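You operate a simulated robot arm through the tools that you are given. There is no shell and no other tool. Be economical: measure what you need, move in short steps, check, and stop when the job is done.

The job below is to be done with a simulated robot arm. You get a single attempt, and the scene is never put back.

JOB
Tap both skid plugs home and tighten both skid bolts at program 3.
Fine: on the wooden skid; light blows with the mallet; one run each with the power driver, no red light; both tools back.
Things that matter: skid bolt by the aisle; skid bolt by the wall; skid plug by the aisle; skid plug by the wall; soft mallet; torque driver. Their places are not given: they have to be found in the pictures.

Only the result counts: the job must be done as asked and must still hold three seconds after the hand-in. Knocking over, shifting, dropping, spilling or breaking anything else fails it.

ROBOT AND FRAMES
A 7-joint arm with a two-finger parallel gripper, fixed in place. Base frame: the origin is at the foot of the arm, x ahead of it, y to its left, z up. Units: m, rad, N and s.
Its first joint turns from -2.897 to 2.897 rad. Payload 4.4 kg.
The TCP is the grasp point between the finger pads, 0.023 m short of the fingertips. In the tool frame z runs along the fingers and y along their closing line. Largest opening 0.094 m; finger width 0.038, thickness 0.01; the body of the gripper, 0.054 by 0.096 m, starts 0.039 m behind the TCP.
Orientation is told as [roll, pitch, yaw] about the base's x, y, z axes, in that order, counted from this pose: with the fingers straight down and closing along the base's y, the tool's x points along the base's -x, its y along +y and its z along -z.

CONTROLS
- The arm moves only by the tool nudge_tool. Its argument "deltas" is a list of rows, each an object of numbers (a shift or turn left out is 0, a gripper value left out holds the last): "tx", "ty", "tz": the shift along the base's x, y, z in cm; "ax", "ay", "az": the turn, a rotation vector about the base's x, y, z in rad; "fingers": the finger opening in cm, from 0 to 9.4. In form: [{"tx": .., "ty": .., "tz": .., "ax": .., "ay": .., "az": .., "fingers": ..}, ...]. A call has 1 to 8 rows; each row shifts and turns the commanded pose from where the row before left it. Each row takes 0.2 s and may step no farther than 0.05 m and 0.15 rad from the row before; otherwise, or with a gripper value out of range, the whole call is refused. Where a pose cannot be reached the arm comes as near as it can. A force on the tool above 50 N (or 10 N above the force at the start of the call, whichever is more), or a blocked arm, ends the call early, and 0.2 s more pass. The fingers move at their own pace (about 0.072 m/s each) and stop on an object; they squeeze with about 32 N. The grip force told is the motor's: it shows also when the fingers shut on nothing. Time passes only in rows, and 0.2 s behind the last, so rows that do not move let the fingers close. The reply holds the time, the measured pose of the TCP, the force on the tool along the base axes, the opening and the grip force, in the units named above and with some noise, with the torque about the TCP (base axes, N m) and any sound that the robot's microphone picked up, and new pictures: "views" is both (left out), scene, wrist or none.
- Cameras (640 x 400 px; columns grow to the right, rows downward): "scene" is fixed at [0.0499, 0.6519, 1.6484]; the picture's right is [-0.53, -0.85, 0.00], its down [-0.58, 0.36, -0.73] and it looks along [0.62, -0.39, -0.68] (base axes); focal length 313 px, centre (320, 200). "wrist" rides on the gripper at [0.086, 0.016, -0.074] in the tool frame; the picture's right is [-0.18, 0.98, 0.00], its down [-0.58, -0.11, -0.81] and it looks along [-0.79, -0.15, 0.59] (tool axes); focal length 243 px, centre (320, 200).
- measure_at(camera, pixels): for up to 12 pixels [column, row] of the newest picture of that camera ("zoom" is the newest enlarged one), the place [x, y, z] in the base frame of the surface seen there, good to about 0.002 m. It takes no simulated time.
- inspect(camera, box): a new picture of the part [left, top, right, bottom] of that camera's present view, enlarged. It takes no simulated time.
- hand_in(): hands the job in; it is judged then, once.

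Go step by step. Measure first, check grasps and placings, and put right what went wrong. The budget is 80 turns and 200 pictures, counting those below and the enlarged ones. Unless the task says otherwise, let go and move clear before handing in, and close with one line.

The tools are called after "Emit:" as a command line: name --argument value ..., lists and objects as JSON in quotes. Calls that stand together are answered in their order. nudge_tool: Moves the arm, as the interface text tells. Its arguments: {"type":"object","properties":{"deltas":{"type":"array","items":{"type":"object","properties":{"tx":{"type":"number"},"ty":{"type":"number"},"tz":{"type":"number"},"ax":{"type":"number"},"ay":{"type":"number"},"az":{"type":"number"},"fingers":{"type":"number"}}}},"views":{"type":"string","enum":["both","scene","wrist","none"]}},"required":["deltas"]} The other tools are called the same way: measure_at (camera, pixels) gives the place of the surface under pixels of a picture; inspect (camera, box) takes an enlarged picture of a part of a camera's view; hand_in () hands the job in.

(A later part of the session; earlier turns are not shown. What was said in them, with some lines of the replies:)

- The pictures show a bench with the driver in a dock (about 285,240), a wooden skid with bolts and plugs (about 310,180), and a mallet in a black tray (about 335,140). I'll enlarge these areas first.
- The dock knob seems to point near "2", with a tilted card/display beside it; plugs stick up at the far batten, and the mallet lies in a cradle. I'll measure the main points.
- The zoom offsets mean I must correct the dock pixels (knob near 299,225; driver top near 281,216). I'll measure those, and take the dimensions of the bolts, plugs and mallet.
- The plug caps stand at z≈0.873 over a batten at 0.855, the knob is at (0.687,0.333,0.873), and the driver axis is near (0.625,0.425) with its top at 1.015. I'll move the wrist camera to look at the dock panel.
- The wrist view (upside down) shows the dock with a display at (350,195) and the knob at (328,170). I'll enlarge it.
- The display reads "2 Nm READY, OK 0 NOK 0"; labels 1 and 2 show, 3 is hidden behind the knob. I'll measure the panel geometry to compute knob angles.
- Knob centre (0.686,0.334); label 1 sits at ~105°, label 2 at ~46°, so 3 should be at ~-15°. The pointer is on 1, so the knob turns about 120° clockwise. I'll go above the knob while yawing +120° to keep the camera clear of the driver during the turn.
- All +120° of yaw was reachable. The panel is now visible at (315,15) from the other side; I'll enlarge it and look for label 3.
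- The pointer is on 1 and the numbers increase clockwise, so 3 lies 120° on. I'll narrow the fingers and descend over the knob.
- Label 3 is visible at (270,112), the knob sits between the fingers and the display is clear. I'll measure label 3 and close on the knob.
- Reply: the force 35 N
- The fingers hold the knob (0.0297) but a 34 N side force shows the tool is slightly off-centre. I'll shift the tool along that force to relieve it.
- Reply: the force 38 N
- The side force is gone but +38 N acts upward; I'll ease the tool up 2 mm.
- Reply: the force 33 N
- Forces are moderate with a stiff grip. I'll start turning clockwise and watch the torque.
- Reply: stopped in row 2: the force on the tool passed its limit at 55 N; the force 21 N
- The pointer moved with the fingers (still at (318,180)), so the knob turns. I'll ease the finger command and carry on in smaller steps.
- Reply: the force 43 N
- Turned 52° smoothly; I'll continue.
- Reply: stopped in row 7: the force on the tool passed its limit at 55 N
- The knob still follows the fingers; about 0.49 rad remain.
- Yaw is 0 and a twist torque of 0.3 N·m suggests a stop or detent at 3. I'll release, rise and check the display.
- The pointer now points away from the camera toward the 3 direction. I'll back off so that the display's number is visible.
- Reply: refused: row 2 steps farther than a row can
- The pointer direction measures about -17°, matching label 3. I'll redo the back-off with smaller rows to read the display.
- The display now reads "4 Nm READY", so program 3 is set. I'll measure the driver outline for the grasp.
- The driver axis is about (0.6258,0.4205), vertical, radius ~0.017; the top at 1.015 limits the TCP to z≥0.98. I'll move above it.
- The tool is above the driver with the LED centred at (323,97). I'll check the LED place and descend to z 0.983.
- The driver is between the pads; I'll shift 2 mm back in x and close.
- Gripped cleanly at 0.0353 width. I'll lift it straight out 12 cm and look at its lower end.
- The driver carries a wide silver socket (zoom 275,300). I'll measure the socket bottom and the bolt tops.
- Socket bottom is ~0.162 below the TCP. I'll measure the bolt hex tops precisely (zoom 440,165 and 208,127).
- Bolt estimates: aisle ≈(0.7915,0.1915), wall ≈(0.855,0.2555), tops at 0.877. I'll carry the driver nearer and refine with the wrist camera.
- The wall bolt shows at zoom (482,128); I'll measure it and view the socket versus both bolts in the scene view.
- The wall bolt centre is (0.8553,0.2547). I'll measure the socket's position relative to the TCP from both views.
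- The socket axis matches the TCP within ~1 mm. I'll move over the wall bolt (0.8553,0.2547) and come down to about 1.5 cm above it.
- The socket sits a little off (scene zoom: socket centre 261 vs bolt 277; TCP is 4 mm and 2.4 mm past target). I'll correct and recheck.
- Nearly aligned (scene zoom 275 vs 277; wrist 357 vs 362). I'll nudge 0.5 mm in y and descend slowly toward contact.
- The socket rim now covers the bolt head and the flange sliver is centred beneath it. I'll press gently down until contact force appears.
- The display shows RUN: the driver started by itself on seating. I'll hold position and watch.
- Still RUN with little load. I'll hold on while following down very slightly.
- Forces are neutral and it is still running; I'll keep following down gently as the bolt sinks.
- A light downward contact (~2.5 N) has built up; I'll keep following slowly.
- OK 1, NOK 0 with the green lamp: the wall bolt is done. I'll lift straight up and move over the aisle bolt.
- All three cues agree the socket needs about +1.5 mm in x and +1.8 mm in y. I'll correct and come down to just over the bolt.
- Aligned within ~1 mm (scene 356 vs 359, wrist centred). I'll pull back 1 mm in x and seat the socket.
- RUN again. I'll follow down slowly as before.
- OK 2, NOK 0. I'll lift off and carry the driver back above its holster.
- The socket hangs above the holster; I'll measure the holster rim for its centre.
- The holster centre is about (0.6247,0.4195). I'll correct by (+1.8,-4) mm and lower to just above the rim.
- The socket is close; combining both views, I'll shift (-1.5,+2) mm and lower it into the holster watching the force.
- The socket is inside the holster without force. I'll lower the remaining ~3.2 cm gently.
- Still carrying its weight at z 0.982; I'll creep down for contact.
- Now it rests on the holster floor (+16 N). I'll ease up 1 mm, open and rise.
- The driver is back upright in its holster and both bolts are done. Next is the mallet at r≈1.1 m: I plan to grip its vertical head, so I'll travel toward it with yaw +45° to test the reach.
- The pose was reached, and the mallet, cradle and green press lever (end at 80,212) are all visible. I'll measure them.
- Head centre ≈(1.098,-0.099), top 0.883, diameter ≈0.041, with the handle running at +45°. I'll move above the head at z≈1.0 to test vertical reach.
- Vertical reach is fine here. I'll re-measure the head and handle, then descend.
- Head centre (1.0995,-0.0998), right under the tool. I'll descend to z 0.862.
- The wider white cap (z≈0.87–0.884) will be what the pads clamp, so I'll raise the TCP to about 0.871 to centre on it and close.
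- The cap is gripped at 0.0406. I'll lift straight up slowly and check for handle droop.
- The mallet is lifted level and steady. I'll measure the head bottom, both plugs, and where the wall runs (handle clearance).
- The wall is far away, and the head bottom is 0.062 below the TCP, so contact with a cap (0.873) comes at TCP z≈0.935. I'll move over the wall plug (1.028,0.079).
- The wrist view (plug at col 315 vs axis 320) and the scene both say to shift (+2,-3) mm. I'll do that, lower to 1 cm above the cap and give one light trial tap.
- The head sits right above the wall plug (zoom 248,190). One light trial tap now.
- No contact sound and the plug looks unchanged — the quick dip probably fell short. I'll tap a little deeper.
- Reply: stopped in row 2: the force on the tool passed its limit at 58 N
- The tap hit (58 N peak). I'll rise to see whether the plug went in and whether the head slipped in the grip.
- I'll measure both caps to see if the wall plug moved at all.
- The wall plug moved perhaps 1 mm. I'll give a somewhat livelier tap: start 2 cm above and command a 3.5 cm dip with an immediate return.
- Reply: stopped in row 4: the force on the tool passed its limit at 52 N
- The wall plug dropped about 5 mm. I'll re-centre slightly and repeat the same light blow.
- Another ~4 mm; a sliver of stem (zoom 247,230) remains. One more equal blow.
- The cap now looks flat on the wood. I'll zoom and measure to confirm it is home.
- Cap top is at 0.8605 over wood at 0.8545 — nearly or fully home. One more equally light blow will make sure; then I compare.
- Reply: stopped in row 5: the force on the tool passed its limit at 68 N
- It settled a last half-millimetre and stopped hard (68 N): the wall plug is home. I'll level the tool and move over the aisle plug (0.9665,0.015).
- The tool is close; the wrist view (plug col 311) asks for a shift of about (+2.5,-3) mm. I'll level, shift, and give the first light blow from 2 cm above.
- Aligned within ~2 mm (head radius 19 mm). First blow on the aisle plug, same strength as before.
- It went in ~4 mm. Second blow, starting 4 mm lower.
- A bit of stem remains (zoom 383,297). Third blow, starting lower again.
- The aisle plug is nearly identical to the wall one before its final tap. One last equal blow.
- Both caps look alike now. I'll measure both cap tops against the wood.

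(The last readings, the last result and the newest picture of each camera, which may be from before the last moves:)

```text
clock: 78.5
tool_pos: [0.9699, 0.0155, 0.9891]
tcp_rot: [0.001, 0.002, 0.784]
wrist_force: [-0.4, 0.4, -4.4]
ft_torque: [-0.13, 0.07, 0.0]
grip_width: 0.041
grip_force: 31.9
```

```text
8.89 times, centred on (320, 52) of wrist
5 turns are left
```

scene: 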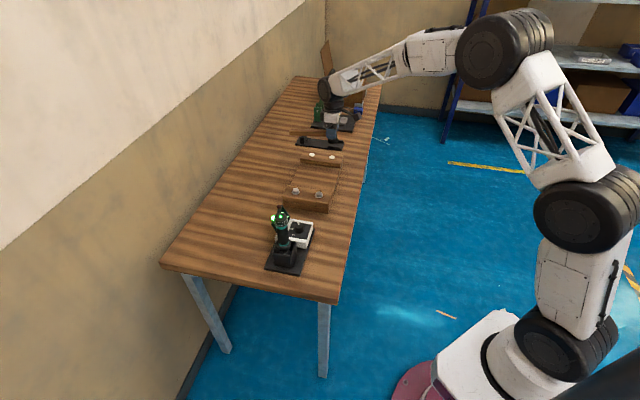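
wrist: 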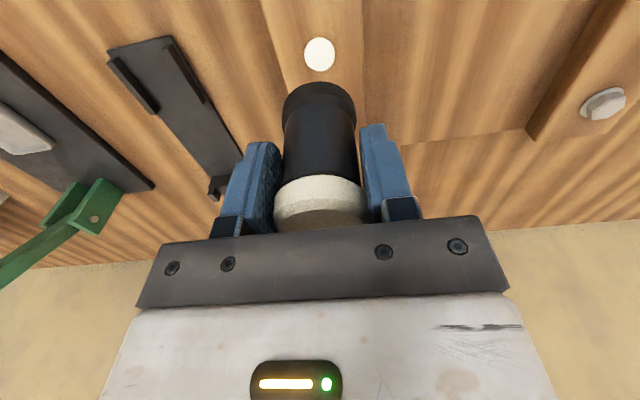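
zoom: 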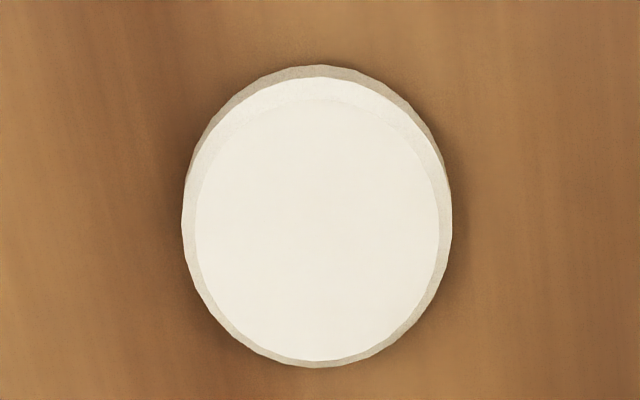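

Both cap tops measure 0.8605, flush on the wood, so both plugs are home. With 5 turns left I'll carry the mallet back over its cradle now, stopping just above it for one alignment check.

Emit:
nudge_tool --deltas '[{"tx": 3.25, "ty": -2.87}, {"tx": 3.25, "ty": -2.87}, {"tx": 3.25, "ty": -2.87}, {"tx": 3.25, "ty": -2.85}, {"tz": -3}, {"tz": -2.9}, {}, {}]' --views "both"

Emit:
inspect --camera "scene" --box '[285, 110, 355, 160]'

Emit:
inspect --camera "wrist" --box '[220, 20, 420, 240]'

```text
clock: 80.3
tool_pos: [1.0995, -0.099, 0.9295]
tcp_rot: [0.0, 0.003, 0.783]
wrist_force: [-0.5, 0.1, -4.7]
ft_torque: [-0.06, 0.12, 0.02]
grip_width: 0.0407
grip_force: 31.4
```

scene: 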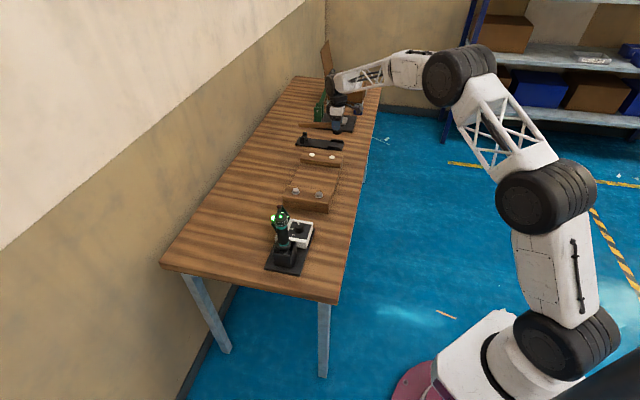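
wrist: 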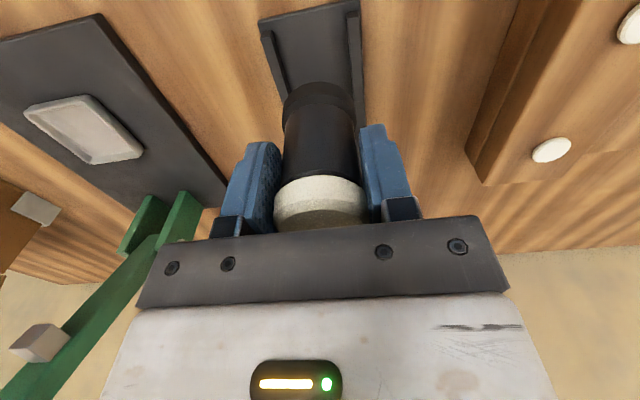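

```text
8.00 times, centred on (320, 135) of scene
```

zoom: 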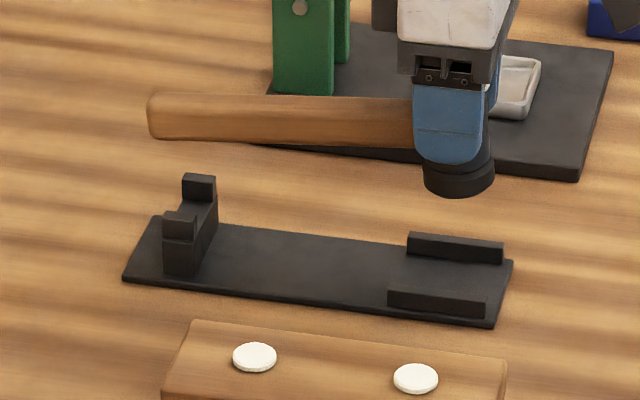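

```text
1.82 times, centred on (320, 130) of wrist
4 turns are left
```

zoom: 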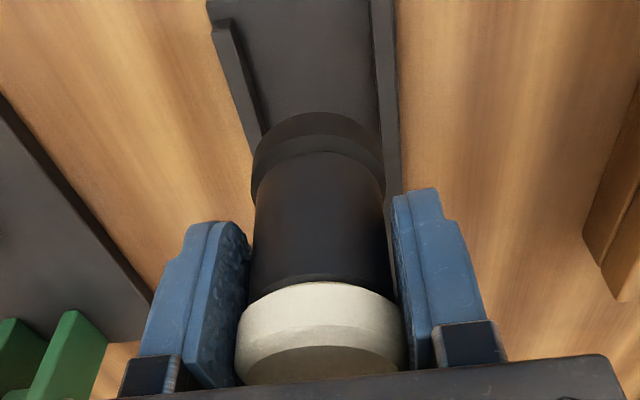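

The head is centred over the rails, but the handle end droops by about 0.1 rad from the blows (its slope in the zoom changed from 0.09 to 0.02). I'll counter-rotate about the closing axis, lower a bit and check.

Emit:
nudge_tool --deltas '[{"ax": 0.035, "ay": -0.035}, {"ax": 0.035, "ay": -0.035}, {"tz": -1.5}, {}, {}]' --views "both"

Emit:
inspect --camera "scene" --box '[285, 110, 355, 160]'

Emit:
measure_at --camera "zoom" --pixels '[[400, 120], [370, 118], [330, 116], [280, 112], [230, 110], [190, 108], [165, 106], [458, 205], [440, 200], [476, 200], [182, 222], [200, 180]]'

Emit:
inspect --camera "wrist" --box '[220, 20, 420, 240]'

```text
clock: 81.5
tool_pos: [1.0997, -0.0983, 0.913]
tcp_rot: [0.0, -0.098, 0.785]
wrist_force: [0.0, 0.5, -4.7]
ft_torque: [-0.1, 0.12, -0.02]
grip_width: 0.0407
grip_force: 31.6
```

scene: 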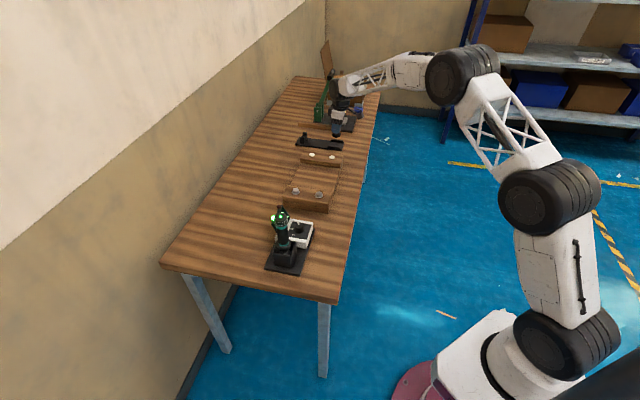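
wrist: 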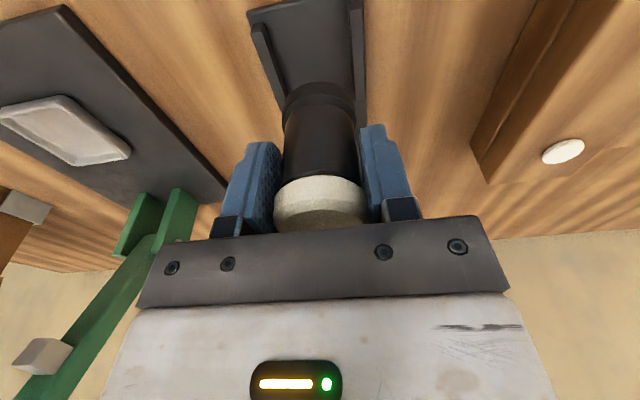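

```text
8.00 times, centred on (320, 135) of scene
```

zoom: 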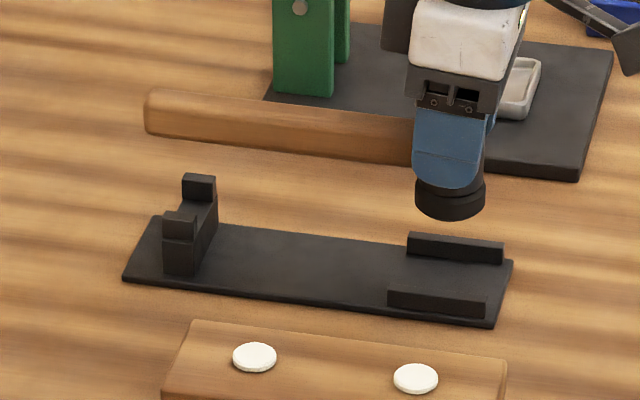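

```text
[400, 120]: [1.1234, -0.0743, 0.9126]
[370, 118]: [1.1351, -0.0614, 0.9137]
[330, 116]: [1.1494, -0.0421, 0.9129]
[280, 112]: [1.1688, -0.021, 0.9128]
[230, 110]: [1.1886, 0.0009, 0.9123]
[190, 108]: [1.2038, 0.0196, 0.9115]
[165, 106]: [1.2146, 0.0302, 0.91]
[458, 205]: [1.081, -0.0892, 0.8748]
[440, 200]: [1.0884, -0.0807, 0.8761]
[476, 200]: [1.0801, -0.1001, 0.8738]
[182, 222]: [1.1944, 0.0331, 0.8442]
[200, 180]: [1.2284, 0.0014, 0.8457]
```

```text
1.82 times, centred on (320, 130) of wrist
3 turns are left
```

zoom: 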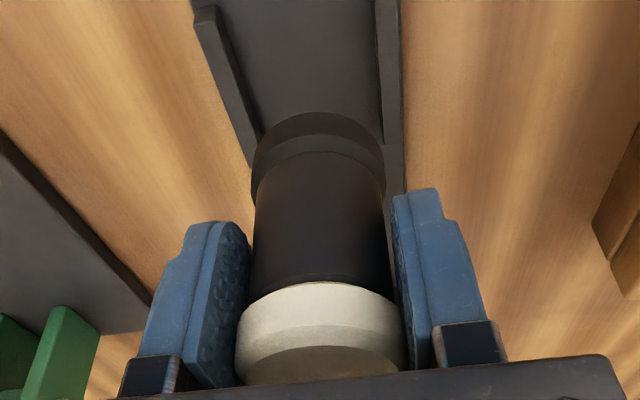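

The handle is now level (z 0.913→0.911 along it) and the head is centred between the rails; about 5.75 cm of descent remains. I'll lower 5.6 cm gently and look.

Emit:
nudge_tool --deltas '[{"tx": 0.12, "ty": 0.05}, {"tz": -2}, {"tz": -1.6}, {"tz": -1}, {"tz": -0.5}, {"tz": -0.3}, {"tz": -0.2}, {}]' --views "both"

Emit:
inspect --camera "scene" --box '[285, 110, 355, 160]'

Emit:
measure_at --camera "zoom" --pixels '[[370, 142], [330, 138], [280, 134], [230, 130], [190, 127], [165, 120], [440, 212], [182, 140], [440, 225]]'

Emit:
inspect --camera "wrist" --box '[220, 20, 420, 240]'

```text
clock: 83.3
tool_pos: [1.1008, -0.0971, 0.8587]
tcp_rot: [0.001, -0.098, 0.784]
wrist_force: [0.2, 0.3, -4.6]
ft_torque: [-0.1, 0.09, 0.03]
grip_width: 0.0408
grip_force: 31.6
```

scene: 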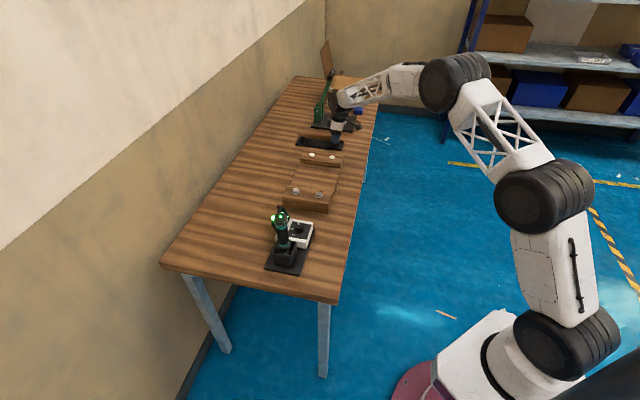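
wrist: 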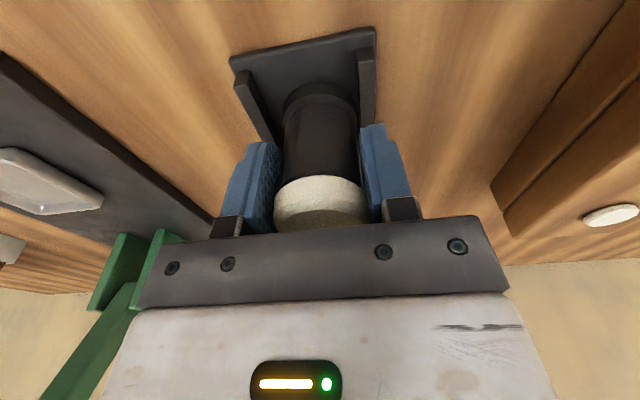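

```text
8.00 times, centred on (320, 135) of scene
```

zoom: 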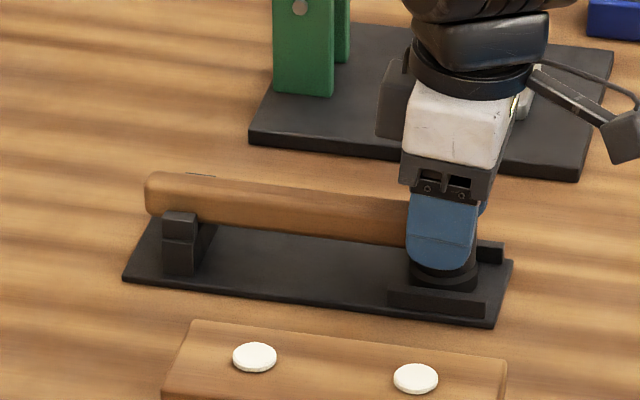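

```text
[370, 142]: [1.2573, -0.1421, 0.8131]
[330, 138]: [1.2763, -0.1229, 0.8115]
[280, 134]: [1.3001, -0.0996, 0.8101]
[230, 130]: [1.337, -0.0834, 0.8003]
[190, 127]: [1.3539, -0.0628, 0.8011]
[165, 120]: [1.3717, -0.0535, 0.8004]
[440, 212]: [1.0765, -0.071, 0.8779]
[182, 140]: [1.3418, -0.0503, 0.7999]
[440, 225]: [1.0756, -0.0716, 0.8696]
```

```text
1.82 times, centred on (320, 130) of wrist
2 turns are left
```

zoom: 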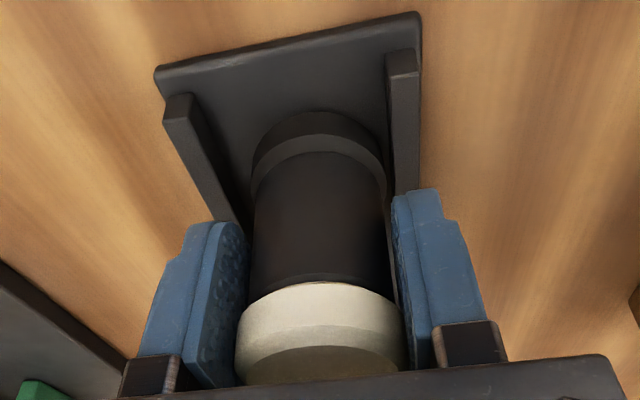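

The handle sits in its fork (zoom 180,215) and the head between the rails with no contact force; only ~2–3 mm remain. I'll set it down, open, rise clear and check.

Emit:
nudge_tool --deltas '[{"tz": -0.2}, {"tz": -0.1}, {}, {"fingers": 6}, {"fingers": 9.4}, {}, {}, {"tz": 2}]' --views "none"

Emit:
nudge_tool --deltas '[{"tz": 4}, {"tz": 4.5}, {"tz": 4.5}, {"tx": -3, "tz": 3}, {}, {}]' --views "both"

Emit:
inspect --camera "scene" --box '[285, 110, 355, 160]'

Emit:
inspect --camera "scene" --box '[250, 140, 350, 270]'

```text
clock: 85.1
tool_pos: [1.0993, -0.0979, 0.8747]
tcp_rot: [-0.002, -0.096, 0.784]
wrist_force: [0.4, 0.6, -0.2]
ft_torque: [0.0, -0.05, 0.02]
grip_width: 0.094
grip_force: 0.0
```

```text
clock: 86.5
tool_pos: [1.0716, -0.0983, 1.0333]
tcp_rot: [0.0, -0.096, 0.783]
wrist_force: [-0.5, -0.8, -0.2]
ft_torque: [0.04, 0.01, -0.01]
grip_width: 0.0938
grip_force: 0.1
```

scene: 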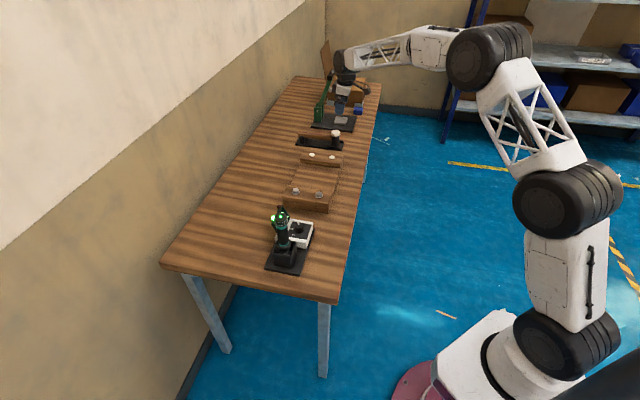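
wrist: 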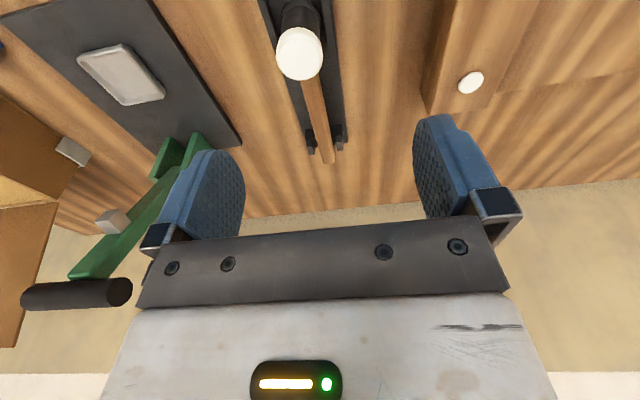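

```text
8.00 times, centred on (320, 135) of scene
```

zoom: 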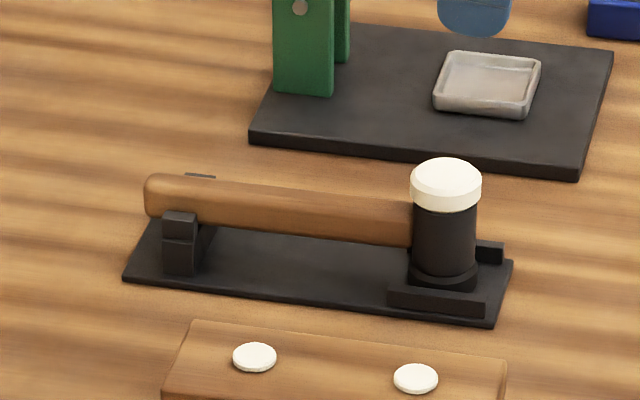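

```text
3.08 times, centred on (300, 205) of scene
1 turns are left
```

zoom: 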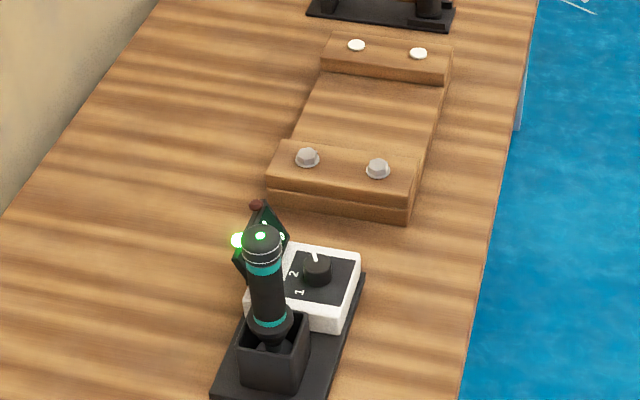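

The pictures show the mallet back in its cradle, the driver upright in its holster with the green lamp on, both bolts run OK at program 3, and both plugs flush on the wood. The gripper is open and clear, so I'm handing in.

Emit:
hand_in

```text
The job is handed in.
```

I tapped both skid plugs home and tightened both skid bolts at program 3 (4 Nm, one run each; the display showed OK 2, NOK 0 and no red light). The mallet and driver are back in their places, and the job is handed in.
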